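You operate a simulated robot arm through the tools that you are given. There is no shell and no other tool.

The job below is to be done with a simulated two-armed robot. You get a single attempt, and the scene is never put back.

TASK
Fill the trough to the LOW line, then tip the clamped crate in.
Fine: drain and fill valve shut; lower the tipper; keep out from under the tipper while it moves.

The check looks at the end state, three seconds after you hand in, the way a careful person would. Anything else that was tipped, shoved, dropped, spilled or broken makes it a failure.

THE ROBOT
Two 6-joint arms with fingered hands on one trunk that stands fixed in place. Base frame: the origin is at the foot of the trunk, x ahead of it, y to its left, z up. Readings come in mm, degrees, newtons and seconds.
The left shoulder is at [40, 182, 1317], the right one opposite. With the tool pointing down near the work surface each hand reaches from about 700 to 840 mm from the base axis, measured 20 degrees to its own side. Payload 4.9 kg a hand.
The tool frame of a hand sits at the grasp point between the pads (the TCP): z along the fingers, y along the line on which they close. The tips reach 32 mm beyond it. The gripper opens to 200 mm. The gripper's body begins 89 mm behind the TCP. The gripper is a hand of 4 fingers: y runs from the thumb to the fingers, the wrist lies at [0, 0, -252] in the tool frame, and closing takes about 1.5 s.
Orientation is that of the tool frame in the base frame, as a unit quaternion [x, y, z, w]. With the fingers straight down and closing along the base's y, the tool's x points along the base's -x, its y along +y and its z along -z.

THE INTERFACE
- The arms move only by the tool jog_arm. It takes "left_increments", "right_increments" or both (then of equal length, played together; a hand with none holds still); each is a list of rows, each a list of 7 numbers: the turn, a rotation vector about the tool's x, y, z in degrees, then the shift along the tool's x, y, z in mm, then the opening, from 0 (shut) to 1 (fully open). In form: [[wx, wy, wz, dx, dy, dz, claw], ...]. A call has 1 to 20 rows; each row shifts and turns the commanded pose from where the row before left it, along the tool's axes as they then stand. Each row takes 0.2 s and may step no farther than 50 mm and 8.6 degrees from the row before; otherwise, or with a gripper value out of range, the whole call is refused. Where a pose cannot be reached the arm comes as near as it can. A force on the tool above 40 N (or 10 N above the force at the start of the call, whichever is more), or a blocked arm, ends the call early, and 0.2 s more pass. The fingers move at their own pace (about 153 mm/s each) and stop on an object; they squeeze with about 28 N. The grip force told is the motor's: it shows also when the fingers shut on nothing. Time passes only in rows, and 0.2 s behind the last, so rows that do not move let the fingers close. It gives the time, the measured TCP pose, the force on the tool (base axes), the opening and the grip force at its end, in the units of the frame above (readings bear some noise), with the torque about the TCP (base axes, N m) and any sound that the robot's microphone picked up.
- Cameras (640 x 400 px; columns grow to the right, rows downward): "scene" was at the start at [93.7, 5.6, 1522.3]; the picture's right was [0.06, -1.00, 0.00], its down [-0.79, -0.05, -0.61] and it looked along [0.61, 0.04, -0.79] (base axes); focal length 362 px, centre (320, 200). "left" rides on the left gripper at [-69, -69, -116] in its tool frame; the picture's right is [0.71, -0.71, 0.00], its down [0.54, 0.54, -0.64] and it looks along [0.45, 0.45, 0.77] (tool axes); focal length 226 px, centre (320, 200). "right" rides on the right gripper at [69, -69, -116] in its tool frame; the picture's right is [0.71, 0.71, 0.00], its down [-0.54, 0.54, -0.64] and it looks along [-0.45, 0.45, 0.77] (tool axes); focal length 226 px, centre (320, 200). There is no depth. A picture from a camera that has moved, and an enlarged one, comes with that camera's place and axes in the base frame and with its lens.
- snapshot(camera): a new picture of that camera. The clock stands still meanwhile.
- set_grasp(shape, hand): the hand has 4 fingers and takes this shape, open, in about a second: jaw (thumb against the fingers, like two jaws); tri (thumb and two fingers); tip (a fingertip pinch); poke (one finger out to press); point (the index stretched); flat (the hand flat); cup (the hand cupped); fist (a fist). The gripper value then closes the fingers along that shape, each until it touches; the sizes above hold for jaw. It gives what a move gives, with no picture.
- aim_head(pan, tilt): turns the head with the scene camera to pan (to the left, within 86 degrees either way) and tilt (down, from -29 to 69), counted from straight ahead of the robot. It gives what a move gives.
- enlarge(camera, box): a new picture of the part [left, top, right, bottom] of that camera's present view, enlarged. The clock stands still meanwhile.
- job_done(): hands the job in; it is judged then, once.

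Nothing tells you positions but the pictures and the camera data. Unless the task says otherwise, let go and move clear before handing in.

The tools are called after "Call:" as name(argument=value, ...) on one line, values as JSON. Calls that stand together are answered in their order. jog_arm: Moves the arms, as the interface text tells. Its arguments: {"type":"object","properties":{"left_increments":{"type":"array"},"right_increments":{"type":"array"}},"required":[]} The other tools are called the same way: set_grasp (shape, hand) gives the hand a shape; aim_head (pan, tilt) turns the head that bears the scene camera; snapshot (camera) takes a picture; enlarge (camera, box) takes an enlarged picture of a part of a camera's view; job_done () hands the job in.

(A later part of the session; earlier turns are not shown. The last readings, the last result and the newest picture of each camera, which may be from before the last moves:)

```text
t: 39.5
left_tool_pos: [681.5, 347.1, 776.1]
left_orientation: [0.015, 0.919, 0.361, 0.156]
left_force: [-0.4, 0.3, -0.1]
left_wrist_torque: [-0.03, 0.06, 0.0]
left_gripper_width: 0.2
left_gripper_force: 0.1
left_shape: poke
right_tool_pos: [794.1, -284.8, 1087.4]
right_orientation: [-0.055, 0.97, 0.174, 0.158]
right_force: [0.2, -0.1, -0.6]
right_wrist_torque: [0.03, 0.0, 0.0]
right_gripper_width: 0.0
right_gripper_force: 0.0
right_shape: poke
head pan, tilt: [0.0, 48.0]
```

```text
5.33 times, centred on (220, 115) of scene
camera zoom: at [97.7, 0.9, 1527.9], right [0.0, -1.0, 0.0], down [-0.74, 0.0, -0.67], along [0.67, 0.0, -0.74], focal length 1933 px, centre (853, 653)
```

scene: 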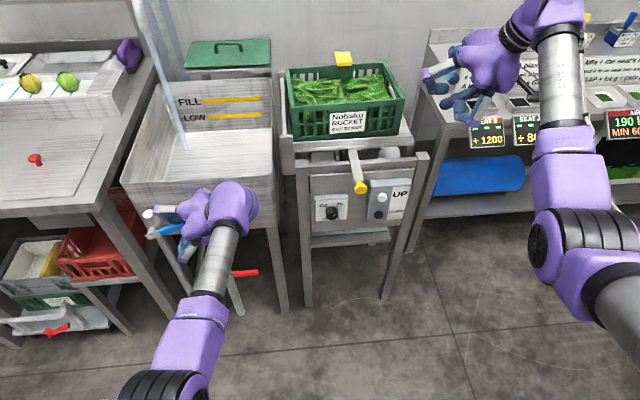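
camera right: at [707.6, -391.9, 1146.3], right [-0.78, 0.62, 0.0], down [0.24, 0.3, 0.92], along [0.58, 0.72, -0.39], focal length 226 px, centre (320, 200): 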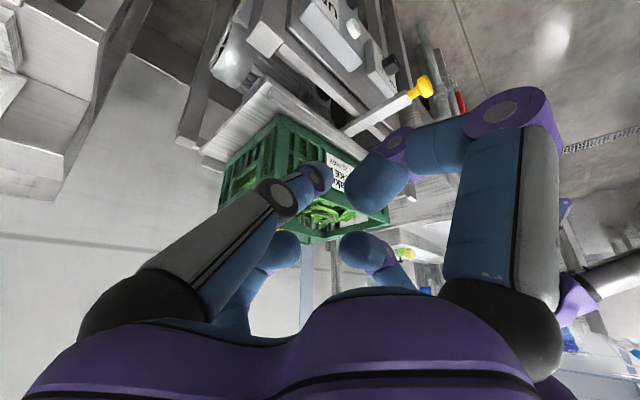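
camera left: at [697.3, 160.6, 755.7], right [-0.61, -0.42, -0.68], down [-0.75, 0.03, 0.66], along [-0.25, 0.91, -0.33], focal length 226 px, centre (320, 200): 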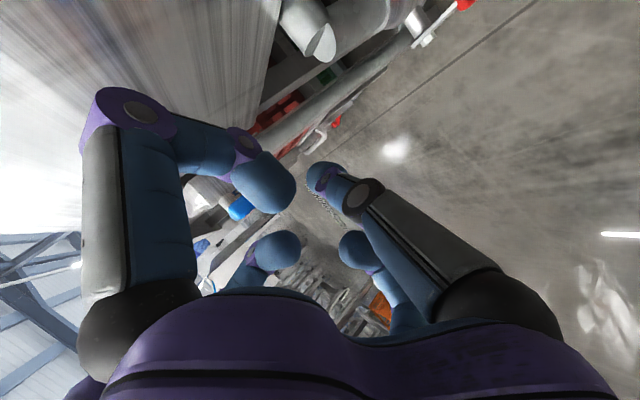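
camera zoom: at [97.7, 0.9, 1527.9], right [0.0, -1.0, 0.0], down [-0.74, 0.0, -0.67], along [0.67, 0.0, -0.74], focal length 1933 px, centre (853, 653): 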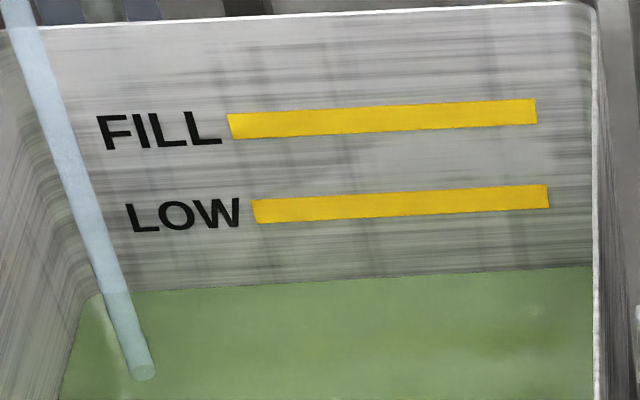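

The level rises slowly at this opening (about 1 px per second against roughly 75 px to go). I'll open the valve somewhat more, then throttle back near the line.

Call:
jog_arm(left_increments=[[0, 0, 0, -3.3, 12.5, -8.2, 0], [0, 0, 0, -2.4, 13.7, -6, 0], [0, 0, 0, 0, 0, 0, 0]])

Call:
snapshot(camera="scene")

Call:
enlarge(camera="left", box=[180, 100, 400, 280])

Call:
enlarge(camera="scene", box=[140, 190, 240, 270])

```text
t: 40.2
left_tool_pos: [681.2, 356.1, 805.8]
left_orientation: [0.015, 0.92, 0.36, 0.156]
left_force: [0.1, -0.2, -1.0]
left_wrist_torque: [-0.03, -0.01, 0.0]
left_gripper_width: 0.2
left_gripper_force: 0.1
left_shape: poke
right_tool_pos: [795.1, -285.4, 1087.8]
right_orientation: [-0.054, 0.97, 0.175, 0.158]
right_force: [0.5, -0.1, 0.0]
right_wrist_torque: [-0.01, 0.01, 0.01]
right_gripper_width: 0.2
right_gripper_force: 0.0
right_shape: poke
head pan, tilt: [0.0, 48.0]
```

```text
taken
```

scene: 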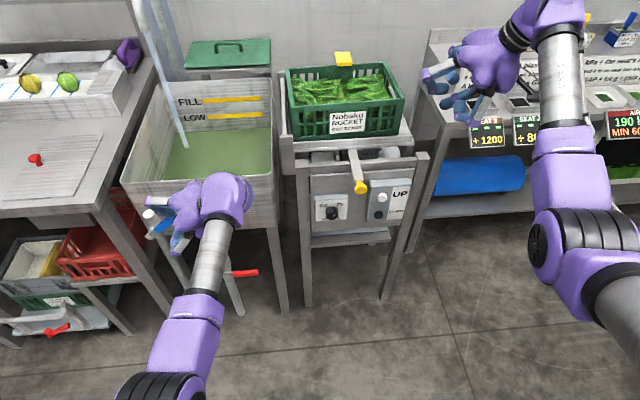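

```text
2.22 times, centred on (290, 190) of left
camera zoom: at [718.1, 219.2, 859.6], right [-0.61, -0.43, -0.67], down [-0.75, 0.05, 0.66], along [-0.24, 0.9, -0.35], focal length 502 px, centre (387, 222)
```

zoom: 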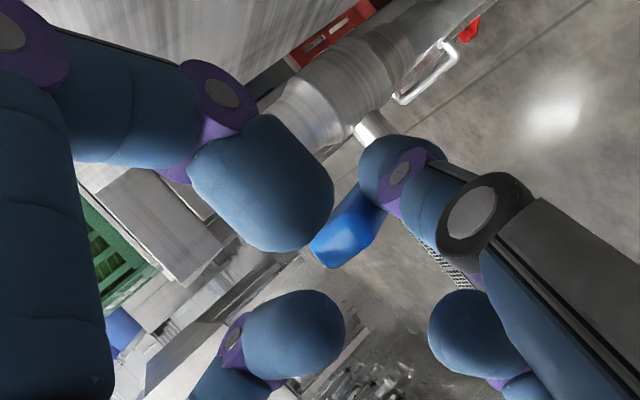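

```text
5.00 times, centred on (190, 230) of scene
camera zoom: at [97.7, 1.0, 1527.9], right [0.0, -1.0, 0.0], down [-0.74, 0.0, -0.67], along [0.67, 0.0, -0.74], focal length 1813 px, centre (970, 50)
```

zoom: 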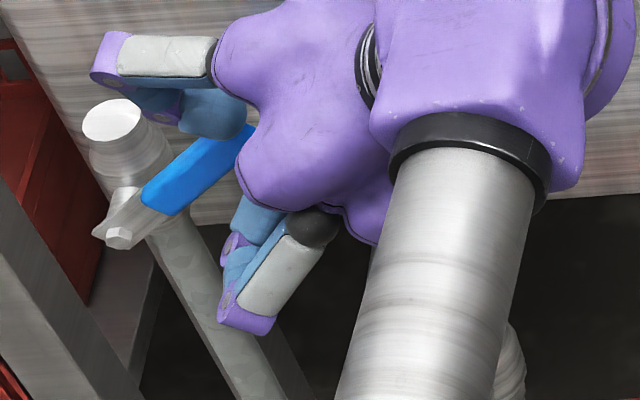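

The lever is now about 40 degrees open. I'll let it run for a few seconds and measure the rate again.

Call:
jog_arm(left_increments=[[0, 0, 0, 0, 0, 0, 0], [0, 0, 0, 0, 0, 0, 0], [0, 0, 0, 0, 0, 0, 0], [0, 0, 0, 0, 0, 0, 0], [0, 0, 0, 0, 0, 0, 0], [0, 0, 0, 0, 0, 0, 0], [0, 0, 0, 0, 0, 0, 0], [0, 0, 0, 0, 0, 0, 0], [0, 0, 0, 0, 0, 0, 0], [0, 0, 0, 0, 0, 0, 0], [0, 0, 0, 0, 0, 0, 0], [0, 0, 0, 0, 0, 0, 0], [0, 0, 0, 0, 0, 0, 0], [0, 0, 0, 0, 0, 0, 0], [0, 0, 0, 0, 0, 0, 0]])

Call:
enlarge(camera="scene", box=[160, 90, 280, 140])

```text
t: 43.5
left_tool_pos: [679.6, 356.3, 806.5]
left_orientation: [0.013, 0.919, 0.361, 0.156]
left_force: [0.8, -0.3, -0.4]
left_wrist_torque: [0.01, 0.0, -0.04]
left_gripper_width: 0.2
left_gripper_force: 0.1
left_shape: poke
right_tool_pos: [793.8, -284.1, 1087.6]
right_orientation: [-0.054, 0.97, 0.175, 0.158]
right_force: [-0.2, 0.3, 0.0]
right_wrist_torque: [0.04, -0.01, 0.01]
right_gripper_width: 0.0
right_gripper_force: 0.0
right_shape: poke
head pan, tilt: [0.0, 48.0]
```

```text
5.33 times, centred on (220, 115) of scene
camera zoom: at [97.7, 0.9, 1527.9], right [0.0, -1.0, 0.0], down [-0.74, 0.0, -0.67], along [0.67, 0.0, -0.74], focal length 1933 px, centre (853, 653)
```

zoom: 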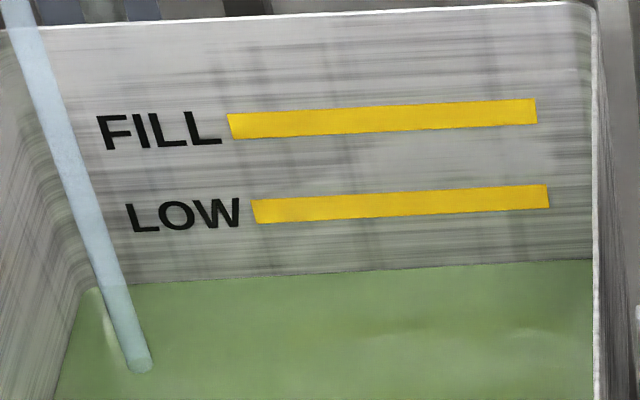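

At this opening the level climbs about 1.8 px per second with some 66 px left to the middle of the LOW bar, so roughly 36 seconds. I'll wait through most of that.

Call:
jog_arm(left_increments=[[0, 0, 0, 0, 0, 0, 0], [0, 0, 0, 0, 0, 0, 0], [0, 0, 0, 0, 0, 0, 0], [0, 0, 0, 0, 0, 0, 0], [0, 0, 0, 0, 0, 0, 0], [0, 0, 0, 0, 0, 0, 0], [0, 0, 0, 0, 0, 0, 0], [0, 0, 0, 0, 0, 0, 0], [0, 0, 0, 0, 0, 0, 0], [0, 0, 0, 0, 0, 0, 0], [0, 0, 0, 0, 0, 0, 0], [0, 0, 0, 0, 0, 0, 0], [0, 0, 0, 0, 0, 0, 0], [0, 0, 0, 0, 0, 0, 0], [0, 0, 0, 0, 0, 0, 0], [0, 0, 0, 0, 0, 0, 0], [0, 0, 0, 0, 0, 0, 0], [0, 0, 0, 0, 0, 0, 0], [0, 0, 0, 0, 0, 0, 0], [0, 0, 0, 0, 0, 0, 0]])

Call:
jog_arm(left_increments=[[0, 0, 0, 0, 0, 0, 0], [0, 0, 0, 0, 0, 0, 0], [0, 0, 0, 0, 0, 0, 0], [0, 0, 0, 0, 0, 0, 0], [0, 0, 0, 0, 0, 0, 0], [0, 0, 0, 0, 0, 0, 0], [0, 0, 0, 0, 0, 0, 0], [0, 0, 0, 0, 0, 0, 0], [0, 0, 0, 0, 0, 0, 0], [0, 0, 0, 0, 0, 0, 0], [0, 0, 0, 0, 0, 0, 0], [0, 0, 0, 0, 0, 0, 0], [0, 0, 0, 0, 0, 0, 0], [0, 0, 0, 0, 0, 0, 0], [0, 0, 0, 0, 0, 0, 0], [0, 0, 0, 0, 0, 0, 0], [0, 0, 0, 0, 0, 0, 0], [0, 0, 0, 0, 0, 0, 0], [0, 0, 0, 0, 0, 0, 0], [0, 0, 0, 0, 0, 0, 0]])

Call:
enlarge(camera="scene", box=[160, 90, 280, 140])

```text
t: 47.6
left_tool_pos: [681.7, 356.7, 805.3]
left_orientation: [0.014, 0.919, 0.361, 0.156]
left_force: [0.7, 0.4, -1.0]
left_wrist_torque: [0.0, 0.0, 0.0]
left_gripper_width: 0.0
left_gripper_force: 0.0
left_shape: poke
right_tool_pos: [793.5, -285.2, 1087.0]
right_orientation: [-0.054, 0.97, 0.175, 0.158]
right_force: [-0.3, 0.3, 0.4]
right_wrist_torque: [0.03, 0.0, 0.01]
right_gripper_width: 0.3
right_gripper_force: 0.1
right_shape: poke
head pan, tilt: [0.0, 48.0]
```

```text
t: 51.9
left_tool_pos: [680.6, 355.7, 805.4]
left_orientation: [0.015, 0.919, 0.361, 0.156]
left_force: [-0.3, -0.1, -0.8]
left_wrist_torque: [-0.03, 0.05, 0.0]
left_gripper_width: 0.1
left_gripper_force: 0.0
left_shape: poke
right_tool_pos: [794.5, -283.6, 1087.6]
right_orientation: [-0.054, 0.97, 0.175, 0.158]
right_force: [0.0, -0.4, 0.2]
right_wrist_torque: [-0.02, -0.02, -0.03]
right_gripper_width: 0.0
right_gripper_force: 0.2
right_shape: poke
head pan, tilt: [0.0, 48.0]
```

```text
5.33 times, centred on (220, 115) of scene
camera zoom: at [97.7, 0.9, 1527.9], right [0.0, -1.0, 0.0], down [-0.74, 0.0, -0.67], along [0.67, 0.0, -0.74], focal length 1933 px, centre (853, 653)
```

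zoom: 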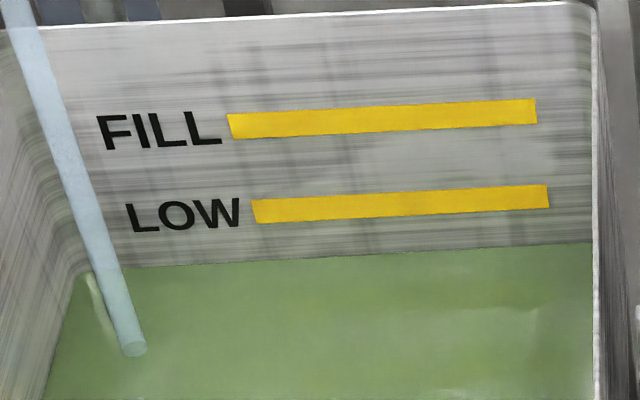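

About 48 px remain at 2 px per second. I'll wait another 12 seconds and check again.

Call:
jog_arm(left_increments=[[0, 0, 0, 0, 0, 0, 0], [0, 0, 0, 0, 0, 0, 0], [0, 0, 0, 0, 0, 0, 0], [0, 0, 0, 0, 0, 0, 0], [0, 0, 0, 0, 0, 0, 0], [0, 0, 0, 0, 0, 0, 0], [0, 0, 0, 0, 0, 0, 0], [0, 0, 0, 0, 0, 0, 0], [0, 0, 0, 0, 0, 0, 0], [0, 0, 0, 0, 0, 0, 0], [0, 0, 0, 0, 0, 0, 0], [0, 0, 0, 0, 0, 0, 0], [0, 0, 0, 0, 0, 0, 0], [0, 0, 0, 0, 0, 0, 0], [0, 0, 0, 0, 0, 0, 0], [0, 0, 0, 0, 0, 0, 0], [0, 0, 0, 0, 0, 0, 0], [0, 0, 0, 0, 0, 0, 0], [0, 0, 0, 0, 0, 0, 0], [0, 0, 0, 0, 0, 0, 0]])

Call:
jog_arm(left_increments=[[0, 0, 0, 0, 0, 0, 0], [0, 0, 0, 0, 0, 0, 0], [0, 0, 0, 0, 0, 0, 0], [0, 0, 0, 0, 0, 0, 0], [0, 0, 0, 0, 0, 0, 0], [0, 0, 0, 0, 0, 0, 0], [0, 0, 0, 0, 0, 0, 0], [0, 0, 0, 0, 0, 0, 0], [0, 0, 0, 0, 0, 0, 0], [0, 0, 0, 0, 0, 0, 0], [0, 0, 0, 0, 0, 0, 0], [0, 0, 0, 0, 0, 0, 0], [0, 0, 0, 0, 0, 0, 0], [0, 0, 0, 0, 0, 0, 0], [0, 0, 0, 0, 0, 0, 0], [0, 0, 0, 0, 0, 0, 0], [0, 0, 0, 0, 0, 0, 0], [0, 0, 0, 0, 0, 0, 0], [0, 0, 0, 0, 0, 0, 0], [0, 0, 0, 0, 0, 0, 0]])

Call:
jog_arm(left_increments=[[0, 0, 0, 0, 0, 0, 0], [0, 0, 0, 0, 0, 0, 0], [0, 0, 0, 0, 0, 0, 0], [0, 0, 0, 0, 0, 0, 0], [0, 0, 0, 0, 0, 0, 0], [0, 0, 0, 0, 0, 0, 0], [0, 0, 0, 0, 0, 0, 0], [0, 0, 0, 0, 0, 0, 0], [0, 0, 0, 0, 0, 0, 0], [0, 0, 0, 0, 0, 0, 0], [0, 0, 0, 0, 0, 0, 0], [0, 0, 0, 0, 0, 0, 0], [0, 0, 0, 0, 0, 0, 0], [0, 0, 0, 0, 0, 0, 0], [0, 0, 0, 0, 0, 0, 0], [0, 0, 0, 0, 0, 0, 0], [0, 0, 0, 0, 0, 0, 0], [0, 0, 0, 0, 0, 0, 0]])

Call:
enlarge(camera="scene", box=[160, 90, 280, 140])

```text
t: 56.0
left_tool_pos: [681.1, 356.6, 805.7]
left_orientation: [0.014, 0.919, 0.361, 0.157]
left_force: [0.4, -0.4, -0.7]
left_wrist_torque: [0.01, -0.02, -0.01]
left_gripper_width: 0.0
left_gripper_force: 0.0
left_shape: poke
right_tool_pos: [794.7, -283.9, 1087.5]
right_orientation: [-0.053, 0.97, 0.174, 0.159]
right_force: [0.1, 0.5, 0.1]
right_wrist_torque: [-0.01, -0.01, 0.03]
right_gripper_width: 0.0
right_gripper_force: 0.1
right_shape: poke
head pan, tilt: [0.0, 48.0]
```

```text
t: 60.2
left_tool_pos: [682.0, 356.2, 805.1]
left_orientation: [0.014, 0.92, 0.36, 0.156]
left_force: [-0.6, -0.2, -0.6]
left_wrist_torque: [0.0, 0.02, 0.01]
left_gripper_width: 0.0
left_gripper_force: 0.1
left_shape: poke
right_tool_pos: [793.9, -283.4, 1087.8]
right_orientation: [-0.054, 0.97, 0.174, 0.158]
right_force: [0.6, 0.3, -0.4]
right_wrist_torque: [0.03, -0.01, -0.02]
right_gripper_width: 0.0
right_gripper_force: 0.1
right_shape: poke
head pan, tilt: [0.0, 48.0]
```

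```text
t: 64.0
left_tool_pos: [680.3, 356.3, 806.0]
left_orientation: [0.014, 0.919, 0.361, 0.156]
left_force: [0.2, 0.2, 0.0]
left_wrist_torque: [-0.04, 0.0, -0.01]
left_gripper_width: 0.0
left_gripper_force: 0.1
left_shape: poke
right_tool_pos: [795.3, -284.6, 1087.3]
right_orientation: [-0.054, 0.97, 0.174, 0.158]
right_force: [0.0, 0.5, 0.2]
right_wrist_torque: [-0.04, -0.02, 0.0]
right_gripper_width: 0.0
right_gripper_force: 0.2
right_shape: poke
head pan, tilt: [0.0, 48.0]
```

```text
5.33 times, centred on (220, 115) of scene
camera zoom: at [97.7, 0.9, 1527.9], right [0.0, -1.0, 0.0], down [-0.74, 0.0, -0.67], along [0.67, 0.0, -0.74], focal length 1933 px, centre (853, 653)
```

zoom: 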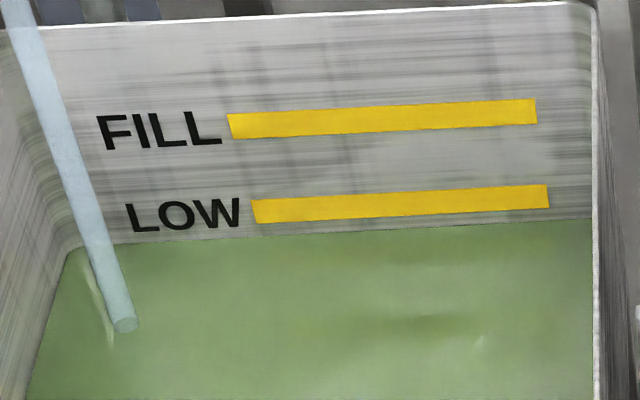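

The water is just under the LOW bar, about 24 px below its middle. I'll nudge the hand forward so the curled finger is squarely above the handle, wait about 8 seconds more, and check.

Call:
jog_arm(left_increments=[[0, 0, 0, -3.7, 0, 1.5, 0], [0, 0, 0, -3.7, 0, 1.5, 0], [0, 0, 0, 0, 0, 0, 0], [0, 0, 0, 0, 0, 0, 0], [0, 0, 0, 0, 0, 0, 0], [0, 0, 0, 0, 0, 0, 0], [0, 0, 0, 0, 0, 0, 0], [0, 0, 0, 0, 0, 0, 0], [0, 0, 0, 0, 0, 0, 0], [0, 0, 0, 0, 0, 0, 0], [0, 0, 0, 0, 0, 0, 0], [0, 0, 0, 0, 0, 0, 0], [0, 0, 0, 0, 0, 0, 0], [0, 0, 0, 0, 0, 0, 0], [0, 0, 0, 0, 0, 0, 0], [0, 0, 0, 0, 0, 0, 0], [0, 0, 0, 0, 0, 0, 0], [0, 0, 0, 0, 0, 0, 0], [0, 0, 0, 0, 0, 0, 0], [0, 0, 0, 0, 0, 0, 0]])

Call:
jog_arm(left_increments=[[0, 0, 0, 0, 0, 0, 0], [0, 0, 0, 0, 0, 0, 0], [0, 0, 0, 0, 0, 0, 0], [0, 0, 0, 0, 0, 0, 0], [0, 0, 0, 0, 0, 0, 0], [0, 0, 0, 0, 0, 0, 0], [0, 0, 0, 0, 0, 0, 0], [0, 0, 0, 0, 0, 0, 0], [0, 0, 0, 0, 0, 0, 0], [0, 0, 0, 0, 0, 0, 0], [0, 0, 0, 0, 0, 0, 0], [0, 0, 0, 0, 0, 0, 0], [0, 0, 0, 0, 0, 0, 0], [0, 0, 0, 0, 0, 0, 0], [0, 0, 0, 0, 0, 0, 0]])

Call:
enlarge(camera="scene", box=[160, 90, 280, 140])

Call:
enlarge(camera="left", box=[180, 100, 400, 280])

Call:
enlarge(camera="scene", box=[140, 190, 240, 270])

```text
t: 68.2
left_tool_pos: [688.0, 356.8, 804.6]
left_orientation: [0.014, 0.92, 0.36, 0.156]
left_force: [-8.1, -3.2, 1.9]
left_wrist_torque: [0.04, -0.5, -0.51]
left_gripper_width: 0.0
left_gripper_force: 0.1
left_shape: poke
right_tool_pos: [793.9, -284.1, 1088.8]
right_orientation: [-0.054, 0.97, 0.175, 0.159]
right_force: [0.4, 0.5, -0.1]
right_wrist_torque: [0.03, 0.01, -0.04]
right_gripper_width: 0.0
right_gripper_force: 0.0
right_shape: poke
head pan, tilt: [0.0, 48.0]
```

```text
t: 71.5
left_tool_pos: [688.4, 354.7, 805.0]
left_orientation: [0.015, 0.919, 0.361, 0.156]
left_force: [-6.9, -2.3, 1.3]
left_wrist_torque: [0.11, -0.51, -0.5]
left_gripper_width: 0.0
left_gripper_force: 0.1
left_shape: poke
right_tool_pos: [794.0, -283.5, 1088.8]
right_orientation: [-0.054, 0.97, 0.175, 0.158]
right_force: [0.5, 0.8, -0.1]
right_wrist_torque: [-0.03, 0.0, -0.03]
right_gripper_width: 0.0
right_gripper_force: 0.1
right_shape: poke
head pan, tilt: [0.0, 48.0]
```

```text
5.33 times, centred on (220, 115) of scene
camera zoom: at [97.3, 0.8, 1527.9], right [0.0, -1.0, 0.0], down [-0.74, 0.0, -0.67], along [0.67, 0.0, -0.74], focal length 1933 px, centre (853, 653)
```

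zoom: 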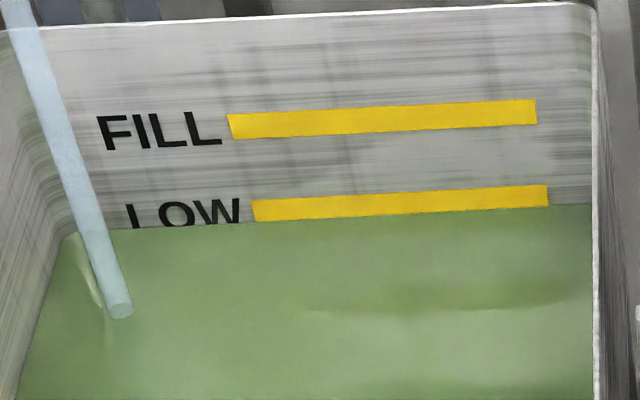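

```text
2.22 times, centred on (290, 190) of left
camera zoom: at [725.7, 219.0, 859.5], right [-0.61, -0.43, -0.67], down [-0.75, 0.05, 0.66], along [-0.24, 0.9, -0.35], focal length 502 px, centre (387, 222)
```

zoom: 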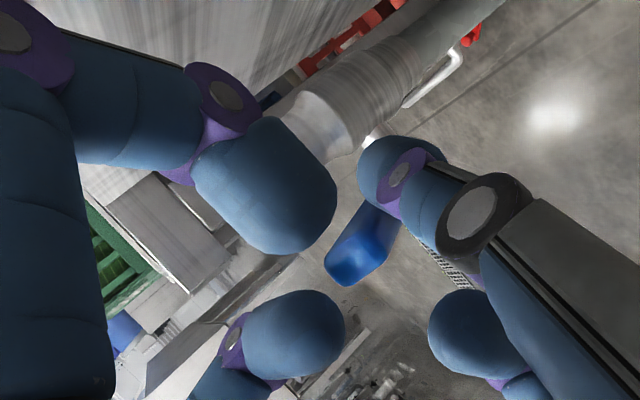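

```text
5.00 times, centred on (190, 230) of scene
camera zoom: at [97.3, 0.8, 1527.9], right [0.0, -1.0, 0.0], down [-0.74, 0.0, -0.67], along [0.67, 0.0, -0.74], focal length 1813 px, centre (970, 50)
```

zoom: 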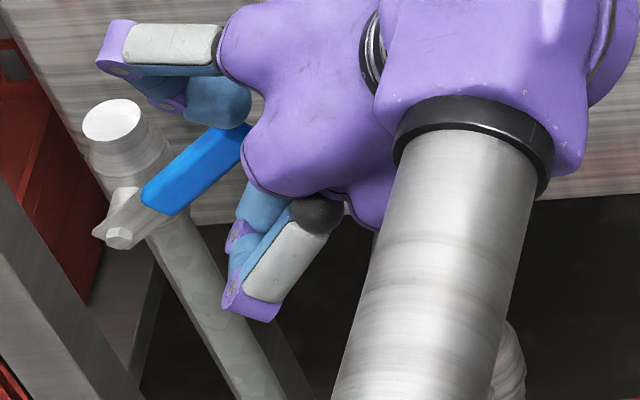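

The level has just reached the bottom edge of the LOW bar, and the nudge made a knuckle lean lightly on the trough wall (8 N), so I back off 6 mm. I'll wait about 3 seconds more, then shut.

Call:
jog_arm(left_increments=[[0, 0, 0, 2.8, 0, -1.1, 0], [0, 0, 0, 2.8, 0, -1.1, 0], [0, 0, 0, 0, 0, 0, 0], [0, 0, 0, 0, 0, 0, 0], [0, 0, 0, 0, 0, 0, 0], [0, 0, 0, 0, 0, 0, 0], [0, 0, 0, 0, 0, 0, 0], [0, 0, 0, 0, 0, 0, 0], [0, 0, 0, 0, 0, 0, 0], [0, 0, 0, 0, 0, 0, 0], [0, 0, 0, 0, 0, 0, 0], [0, 0, 0, 0, 0, 0, 0], [0, 0, 0, 0, 0, 0, 0], [0, 0, 0, 0, 0, 0, 0]])

Call:
enlarge(camera="scene", box=[160, 90, 280, 140])

```text
t: 74.5
left_tool_pos: [683.7, 355.5, 805.6]
left_orientation: [0.014, 0.919, 0.361, 0.156]
left_force: [-0.1, 0.0, -0.5]
left_wrist_torque: [-0.04, 0.05, -0.01]
left_gripper_width: 0.2
left_gripper_force: 0.0
left_shape: poke
right_tool_pos: [795.3, -285.0, 1086.5]
right_orientation: [-0.054, 0.97, 0.175, 0.158]
right_force: [0.5, -0.6, 0.8]
right_wrist_torque: [0.03, 0.01, 0.05]
right_gripper_width: 0.0
right_gripper_force: 0.0
right_shape: poke
head pan, tilt: [0.0, 48.0]
```

```text
5.33 times, centred on (220, 115) of scene
camera zoom: at [97.7, 0.9, 1527.9], right [0.0, -1.0, 0.0], down [-0.74, 0.0, -0.67], along [0.67, 0.0, -0.74], focal length 1933 px, centre (853, 653)
```

zoom: 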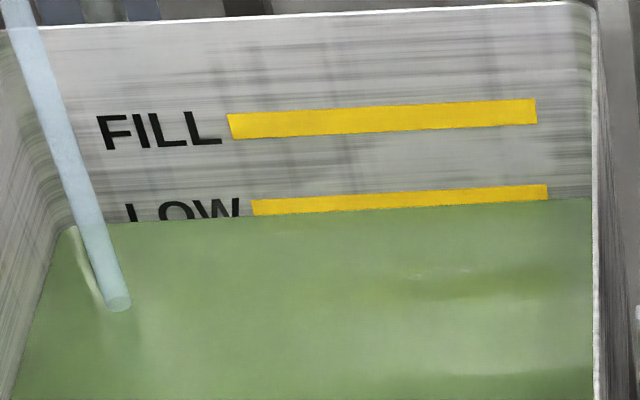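

The level is about 3 px below the middle of the LOW bar. Shutting now by lowering the hand, with the curled finger pushing the handle down.

Call:
jog_arm(left_increments=[[0, 0, 0, 3.4, -10.3, 11.1, 0], [0, 0, 0, 3.4, -10.3, 11.1, 0], [0, 0, 0, 3.4, -10.3, 11.1, 0], [0, 0, 0, 4.3, -10.3, 10.7, 0], [0, 0, 0, 4.3, -10.3, 10.7, 0], [0, 0, 0, 4.3, -10.3, 10.7, 0]])

Call:
snapshot(camera="scene")

Call:
enlarge(camera="scene", box=[140, 190, 240, 270])

Call:
enlarge(camera="scene", box=[160, 90, 280, 140])

```text
t: 75.8
left_tool_pos: [685.3, 356.2, 715.0]
left_orientation: [0.013, 0.919, 0.361, 0.159]
left_force: [-3.1, 2.2, 14.0]
left_wrist_torque: [0.07, 0.05, 0.0]
left_gripper_width: 0.0
left_gripper_force: 0.2
left_shape: poke
right_tool_pos: [793.6, -284.2, 1087.3]
right_orientation: [-0.054, 0.97, 0.174, 0.158]
right_force: [0.1, 0.3, -0.5]
right_wrist_torque: [-0.01, 0.02, 0.0]
right_gripper_width: 0.1
right_gripper_force: 0.2
right_shape: poke
head pan, tilt: [0.0, 48.0]
```

```text
taken
```

scene: 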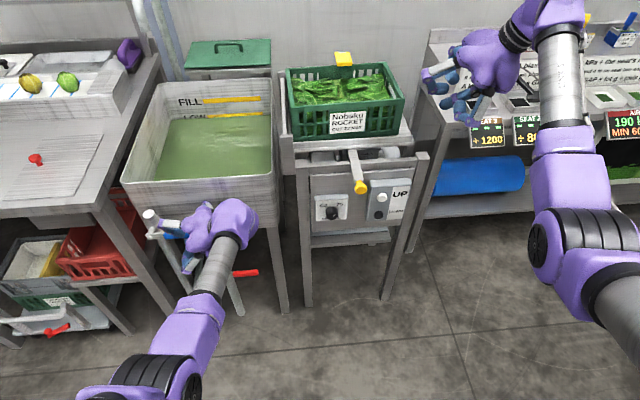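

```text
5.00 times, centred on (190, 230) of scene
camera zoom: at [97.0, 0.7, 1527.9], right [0.0, -1.0, 0.0], down [-0.74, 0.0, -0.67], along [0.67, 0.0, -0.74], focal length 1813 px, centre (970, 50)
```

zoom: 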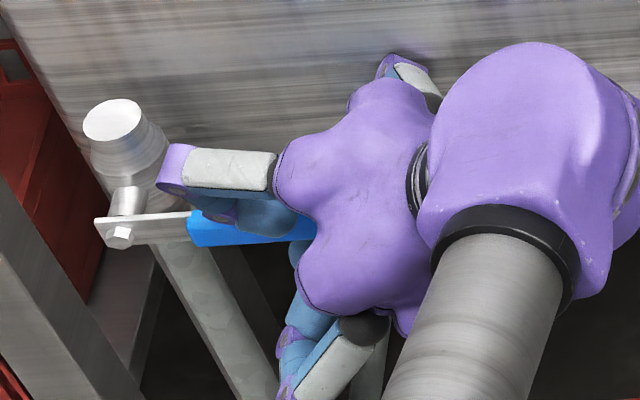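

```text
5.33 times, centred on (220, 115) of scene
camera zoom: at [97.0, 0.7, 1527.9], right [0.0, -1.0, 0.0], down [-0.74, 0.0, -0.67], along [0.67, 0.0, -0.74], focal length 1933 px, centre (853, 653)
```

zoom: 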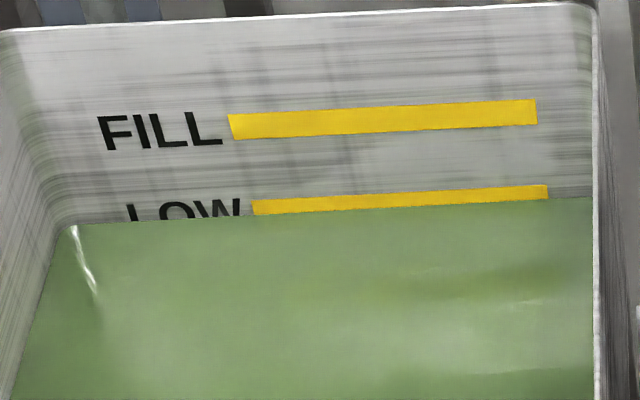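

The blue lever is shut, the stream has stopped, and the water stands across the middle of the LOW bar. Now I free the hand: lift slightly, slide right off the handle.

Call:
jog_arm(left_increments=[[0, 0, 0, -2.5, 6, -6.2, 0], [0, 0, 0, -5.9, -17.7, -14.6, 0], [0, 0, 0, -5.9, -17.7, -14.6, 0], [0, 0, 0, -5.9, -17.7, -14.6, 0]])

Call:
snapshot(camera="scene")

Call:
enlarge(camera="scene", box=[130, 190, 290, 300])

```text
t: 76.8
left_tool_pos: [694.1, 283.1, 720.0]
left_orientation: [0.014, 0.92, 0.36, 0.157]
left_force: [-0.5, -0.1, -0.5]
left_wrist_torque: [-0.01, 0.03, 0.06]
left_gripper_width: 0.0
left_gripper_force: 0.0
left_shape: poke
right_tool_pos: [794.0, -283.7, 1088.0]
right_orientation: [-0.054, 0.97, 0.175, 0.158]
right_force: [-0.4, 0.3, 0.6]
right_wrist_torque: [0.01, 0.01, 0.01]
right_gripper_width: 0.1
right_gripper_force: 0.1
right_shape: poke
head pan, tilt: [0.0, 48.0]
```

```text
taken
```

scene: 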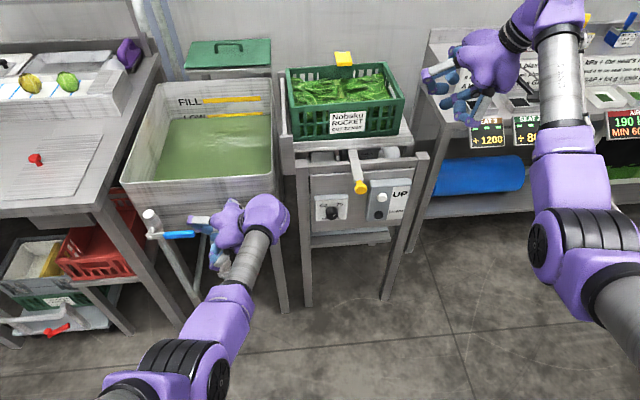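

```text
3.64 times, centred on (210, 245) of scene
camera zoom: at [97.6, 1.0, 1527.9], right [0.0, -1.0, 0.0], down [-0.74, 0.0, -0.67], along [0.67, 0.0, -0.74], focal length 1318 px, centre (720, 36)
```

zoom: 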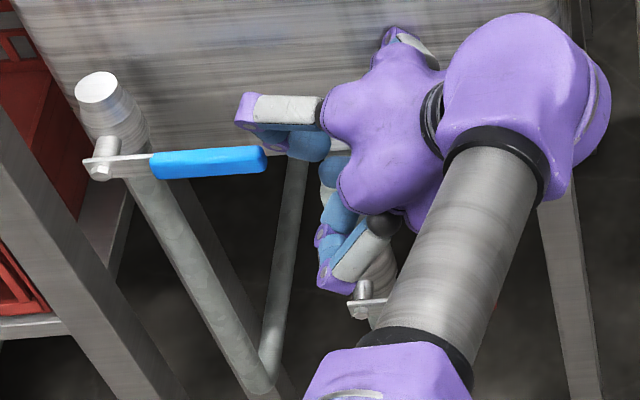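

The blue lever sits exactly where it was at the start (shut). I'll back the hand away from the wall, rise, and turn it back to fingers-down.

Call:
jog_arm(left_increments=[[0, 0, 0, 23, 0, -9.3, 0], [6.89, 3.45, -1.29, -7, 17, -19.5, 0], [6.89, 3.45, -1.29, -5.8, 14.5, -21.5, 0], [6.89, 3.45, -1.29, -4.5, 11.5, -23.5, 0], [6.89, 3.45, -1.29, -3.2, 8, -25, 0], [6.89, 3.45, -1.29, -2, 5, -26, 0], [6.89, 3.45, -1.29, -0.7, 2, -27, 0]])

Call:
snapshot(camera="scene")

```text
t: 78.5
left_tool_pos: [662.9, 277.1, 880.3]
left_orientation: [-0.056, 0.998, 0.0, 0.001]
left_force: [-0.3, -1.0, 0.1]
left_wrist_torque: [0.03, 0.01, 0.02]
left_gripper_width: 0.0
left_gripper_force: 0.2
left_shape: poke
right_tool_pos: [793.7, -284.9, 1088.5]
right_orientation: [-0.054, 0.97, 0.175, 0.158]
right_force: [-0.8, 0.0, 0.0]
right_wrist_torque: [0.03, -0.01, 0.02]
right_gripper_width: 0.0
right_gripper_force: 0.1
right_shape: poke
head pan, tilt: [0.0, 48.0]
```

```text
taken
```

scene: 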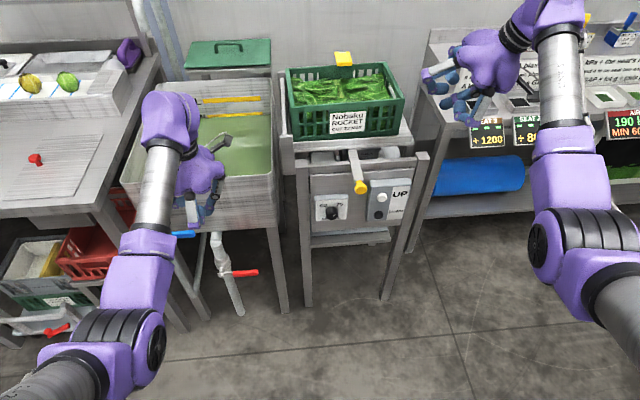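

The left hand is fingers-down again and clear. I'll park it up to the left, away from the trough and tipper, and look at everything once more.

Call:
jog_arm(left_increments=[[0, 0, 0, -3.8, 37.7, -12, 0], [0, 0, 0, -3.8, 37.7, -15, 0], [0, 0, 0, -3.8, 37.7, -18, 0], [0, 0, 0, -3.8, 37.7, -18, 0], [0, 0, 0, -3.8, 37.7, -18, 0], [0, 0, 0, -3.8, 37.7, -18, 0], [0, 0, 0, -3.8, 37.7, -18, 0]])

Call:
snapshot(camera="scene")

Call:
enlarge(camera="scene", box=[120, 70, 290, 300])

Call:
enlarge(camera="scene", box=[160, 90, 280, 140])

```text
t: 80.0
left_tool_pos: [659.3, 540.0, 996.9]
left_orientation: [-0.056, 0.998, -0.001, 0.001]
left_force: [-0.2, -0.2, -0.4]
left_wrist_torque: [0.03, -0.01, -0.03]
left_gripper_width: 0.0
left_gripper_force: 0.0
left_shape: poke
right_tool_pos: [793.7, -283.2, 1088.4]
right_orientation: [-0.054, 0.97, 0.175, 0.158]
right_force: [0.8, -0.3, 0.7]
right_wrist_torque: [-0.01, 0.01, -0.02]
right_gripper_width: 0.0
right_gripper_force: 0.1
right_shape: poke
head pan, tilt: [0.0, 48.0]
```

```text
taken
```

scene: 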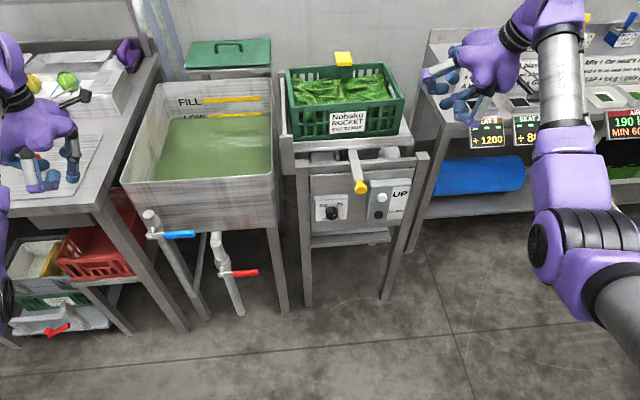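

```text
1.74 times, centred on (205, 185) of scene
camera zoom: at [97.6, 0.8, 1527.9], right [0.0, -1.0, 0.0], down [-0.74, 0.0, -0.67], along [0.67, 0.0, -0.74], focal length 630 px, centre (520, 226)
```

zoom: 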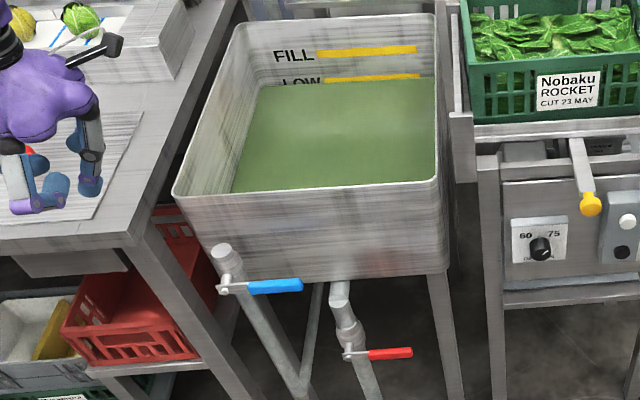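

```text
5.33 times, centred on (220, 115) of scene
camera zoom: at [97.6, 0.8, 1527.9], right [0.0, -1.0, 0.0], down [-0.74, 0.0, -0.67], along [0.67, 0.0, -0.74], focal length 1933 px, centre (853, 653)
```

zoom: 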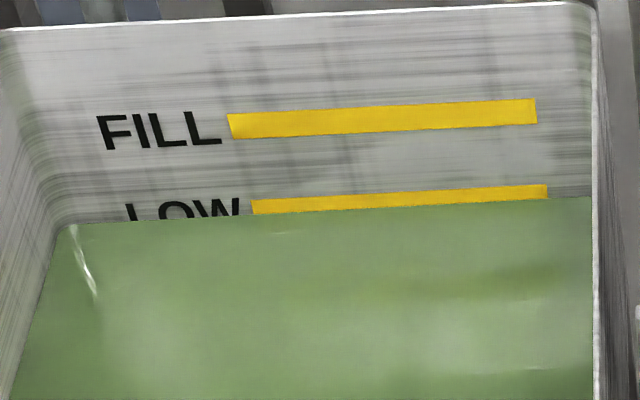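

Both levers point right (shut) and the water holds at the LOW bar. Next the right hand, in poke shape, goes to the UP button at about (814,-181,738); first I bring it down on the right side, clear of the yellow bar.

Call:
jog_arm(right_increments=[[4.85, 4.85, 0, 22.9, -3, 26.5, 0], [4.85, 4.85, 0, 19.5, 0.5, 28.3, 0], [4.85, 4.85, 0, 16.2, 3.8, 30.2, 0], [4.85, 4.85, 0, 14, 6, 31.3, 0], [0, -5, 0, 1.7, 0, 26.7, 0], [0, -5, 0, 4, 0, 26.5, 0], [0, -5, 0, 6.3, 0, 26, 0]])

Call:
snapshot(camera="scene")

Call:
snapshot(camera="right")

```text
t: 81.7
left_tool_pos: [660.8, 539.9, 997.2]
left_orientation: [-0.055, 0.998, 0.0, 0.001]
left_force: [0.9, -1.0, -0.8]
left_wrist_torque: [0.0, 0.03, 0.01]
left_gripper_width: 0.1
left_gripper_force: 0.0
left_shape: poke
right_tool_pos: [738.4, -257.7, 883.6]
right_orientation: [-0.055, 0.99, 0.005, 0.131]
right_force: [0.8, 0.8, -0.6]
right_wrist_torque: [0.01, 0.01, 0.03]
right_gripper_width: 0.1
right_gripper_force: 0.1
right_shape: poke
head pan, tilt: [0.0, 48.0]
```

```text
taken
```

scene: 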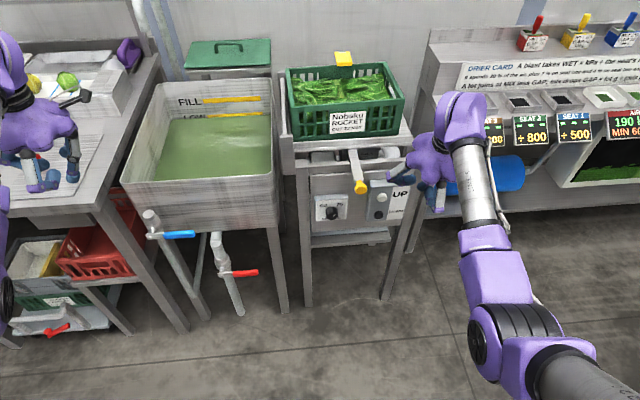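

```text
taken
camera right: at [650.1, -335.7, 977.5], right [-0.76, 0.63, -0.19], down [0.29, 0.58, 0.76], along [0.58, 0.52, -0.62], focal length 226 px, centre (320, 200)
```

right: 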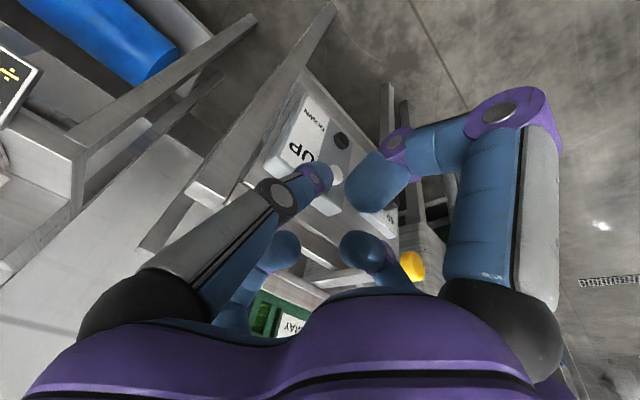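

The right hand is clear to the right of the yellow knob. I continue down and pitch forward toward level.

Call:
jog_arm(right_increments=[[0, -5, 0, 9.1, 0, 33.8, 0], [0, -5, 0, 12, 0, 32.9, 0], [0, -5, 0, 14.8, 0, 31.7, 0], [0, -6.67, 0, 9.6, 1.8, 13.7, 0], [0, -6.67, 0, 11.2, 1.8, 12.5, 0], [0, -6.67, 0, 12.5, 1.8, 11.1, 0]])

Call:
snapshot(camera="right")

```text
t: 83.0
left_tool_pos: [660.6, 539.9, 997.2]
left_orientation: [-0.056, 0.998, 0.0, 0.001]
left_force: [0.7, 0.3, 0.4]
left_wrist_torque: [0.03, -0.01, 0.01]
left_gripper_width: 0.0
left_gripper_force: 0.1
left_shape: poke
right_tool_pos: [725.3, -192.5, 752.2]
right_orientation: [-0.042, 0.907, 0.004, 0.418]
right_force: [0.9, -0.6, 0.0]
right_wrist_torque: [0.02, 0.01, 0.02]
right_gripper_width: 0.1
right_gripper_force: 0.1
right_shape: poke
right hand out of reach, approached as far as the arm can: row 4, 5, 6
head pan, tilt: [0.0, 48.0]
```

```text
taken
camera right: at [598.8, -269.4, 777.3], right [-0.51, 0.65, -0.56], down [-0.18, 0.55, 0.81], along [0.84, 0.52, -0.17], focal length 226 px, centre (320, 200)
```

right: 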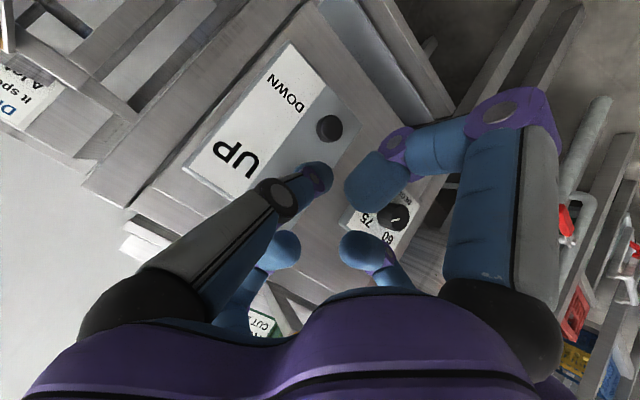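

The reach limit brought the hand in front of the UP button a bit early, but it is touching nothing. I'll level the hand further about its current point so its upper finger stays well in front of the tipper frame.

Call:
jog_arm(right_increments=[[0, -6.8, 0, 0, 0, 0, 0], [0, -6.8, 0, 0, 0, 0, 0], [0, -6.8, 0, 0, 0, 0, 0]])

Call:
snapshot(camera="right")

Call:
snapshot(camera="scene")

```text
t: 83.8
left_tool_pos: [660.4, 540.5, 998.9]
left_orientation: [-0.056, 0.998, 0.0, 0.0]
left_force: [-0.7, -0.1, 0.3]
left_wrist_torque: [-0.01, -0.01, 0.03]
left_gripper_width: 0.0
left_gripper_force: 0.1
left_shape: poke
right_tool_pos: [731.4, -143.1, 740.4]
right_orientation: [-0.04, 0.818, 0.008, 0.574]
right_force: [0.1, 0.4, -0.2]
right_wrist_torque: [0.02, -0.01, 0.0]
right_gripper_width: 0.0
right_gripper_force: 0.1
right_shape: poke
right hand out of reach, approached as far as the arm can: row 1, 2, 3
head pan, tilt: [0.0, 48.0]
```

```text
taken
camera right: at [605.6, -221.8, 717.5], right [-0.29, 0.67, -0.69], down [-0.46, 0.53, 0.71], along [0.84, 0.52, 0.15], focal length 226 px, centre (320, 200)
```

right: 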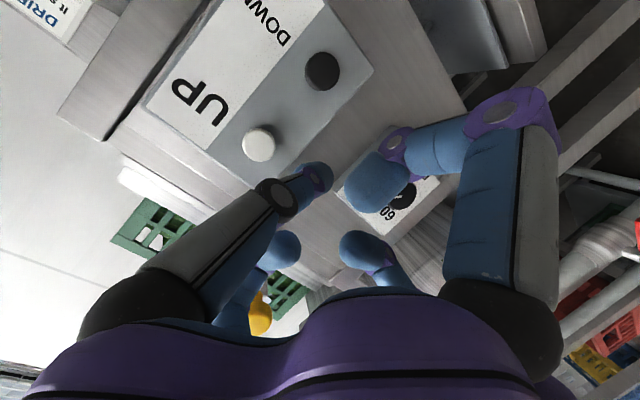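

```text
taken
```

scene: 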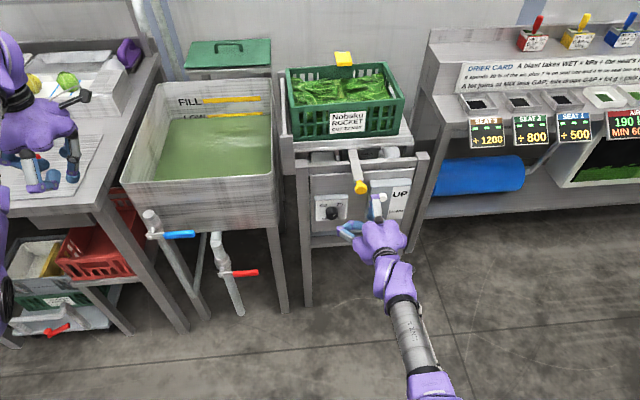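

The hand was carried left by the reach limit; the white UP button is at about (812,-181,744) from this view. I'll shift right and a little forward and up to sit about 30 mm in front of it.

Call:
jog_arm(right_increments=[[0, 0, 0, -6.2, -14.6, 3.9, 0], [0, 0, 0, -6.2, -14.6, 3.9, 0], [0, 0, 0, -6.2, -14.6, 3.9, 0]])

Call:
snapshot(camera="right")

Call:
enlarge(camera="scene", box=[310, 120, 450, 260])

```text
t: 84.7
left_tool_pos: [660.6, 540.3, 997.3]
left_orientation: [-0.056, 0.998, 0.001, 0.0]
left_force: [-0.4, 0.7, 0.7]
left_wrist_torque: [0.03, -0.02, 0.04]
left_gripper_width: 0.0
left_gripper_force: 0.1
left_shape: poke
right_tool_pos: [773.5, -137.0, 741.2]
right_orientation: [-0.039, 0.815, 0.022, 0.578]
right_force: [-0.4, 0.1, -0.1]
right_wrist_torque: [0.01, -0.01, 0.04]
right_gripper_width: 0.1
right_gripper_force: 0.1
right_shape: poke
right hand out of reach, approached as far as the arm can: row 1, 2, 3
head pan, tilt: [0.0, 48.0]
```

```text
taken
camera right: at [649.3, -216.5, 714.3], right [-0.3, 0.68, -0.67], down [-0.48, 0.51, 0.72], along [0.83, 0.53, 0.17], focal length 226 px, centre (320, 200)
```

right: 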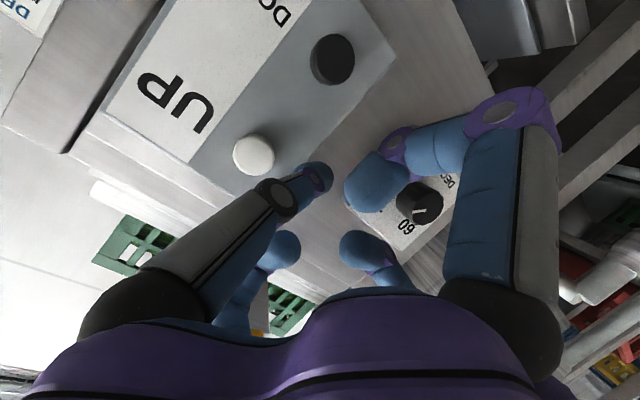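

```text
2.86 times, centred on (380, 190) of scene
camera zoom: at [97.4, 0.6, 1527.9], right [0.0, -1.0, 0.0], down [-0.74, 0.0, -0.67], along [0.67, 0.0, -0.74], focal length 1036 px, centre (149, 229)
```

zoom: 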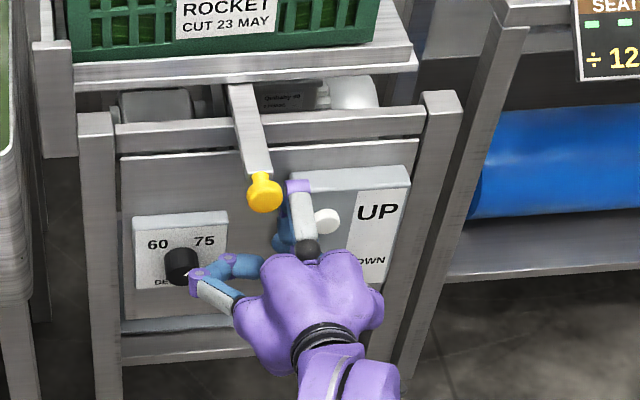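

The reach limit for a level hand pushed it left again, near the dial, so a level poke is not workable here. A steeper hand with closed fingers should press fine, so I'll tip the fingers down while pulling back and right, away from the dial and knob.

Call:
jog_arm(right_increments=[[0, 6.5, 0, 4.4, -14.4, -11.8, 0], [0, 6.5, 0, 5.7, -14.4, -11.3, 0]])

Call:
jog_arm(right_increments=[[0, 6.5, 0, 6.9, -14.4, -10.5, 0], [0, 6.5, 0, 8, -14.4, -9.7, 0]])

Call:
snapshot(camera="scene")

Call:
snapshot(camera="right")

```text
t: 85.2
left_tool_pos: [659.6, 540.1, 998.3]
left_orientation: [-0.056, 0.998, 0.001, 0.0]
left_force: [-0.2, 0.3, 0.2]
left_wrist_torque: [0.0, 0.01, 0.01]
left_gripper_width: 0.0
left_gripper_force: 0.1
left_shape: poke
right_tool_pos: [755.9, -145.0, 735.7]
right_orientation: [-0.045, 0.878, 0.012, 0.477]
right_force: [0.2, 0.3, 0.1]
right_wrist_torque: [0.01, -0.05, -0.03]
right_gripper_width: 0.3
right_gripper_force: 0.0
right_shape: poke
right hand out of reach, approached as far as the arm can: row 1, 2
head pan, tilt: [0.0, 48.0]
```

```text
t: 85.8
left_tool_pos: [659.9, 540.6, 997.2]
left_orientation: [-0.056, 0.998, 0.0, 0.001]
left_force: [-0.1, -0.2, -0.2]
left_wrist_torque: [0.0, 0.0, 0.02]
left_gripper_width: 0.0
left_gripper_force: 0.1
left_shape: poke
right_tool_pos: [734.3, -168.2, 737.6]
right_orientation: [-0.051, 0.925, 0.02, 0.376]
right_force: [-0.1, -0.5, 0.6]
right_wrist_torque: [-0.01, 0.0, 0.01]
right_gripper_width: 0.0
right_gripper_force: 0.1
right_shape: poke
right hand out of reach, approached as far as the arm can: row 1
head pan, tilt: [0.0, 48.0]
```

```text
taken
```

scene: 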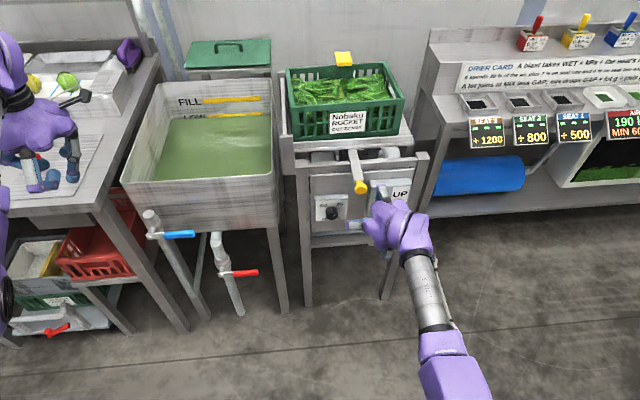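

```text
taken
camera right: at [612.4, -248.5, 772.3], right [-0.58, 0.65, -0.49], down [-0.12, 0.53, 0.84], along [0.8, 0.55, -0.23], focal length 226 px, centre (320, 200)
```

right: 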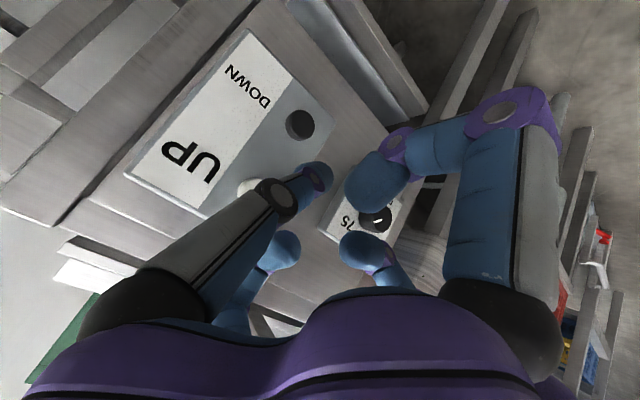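

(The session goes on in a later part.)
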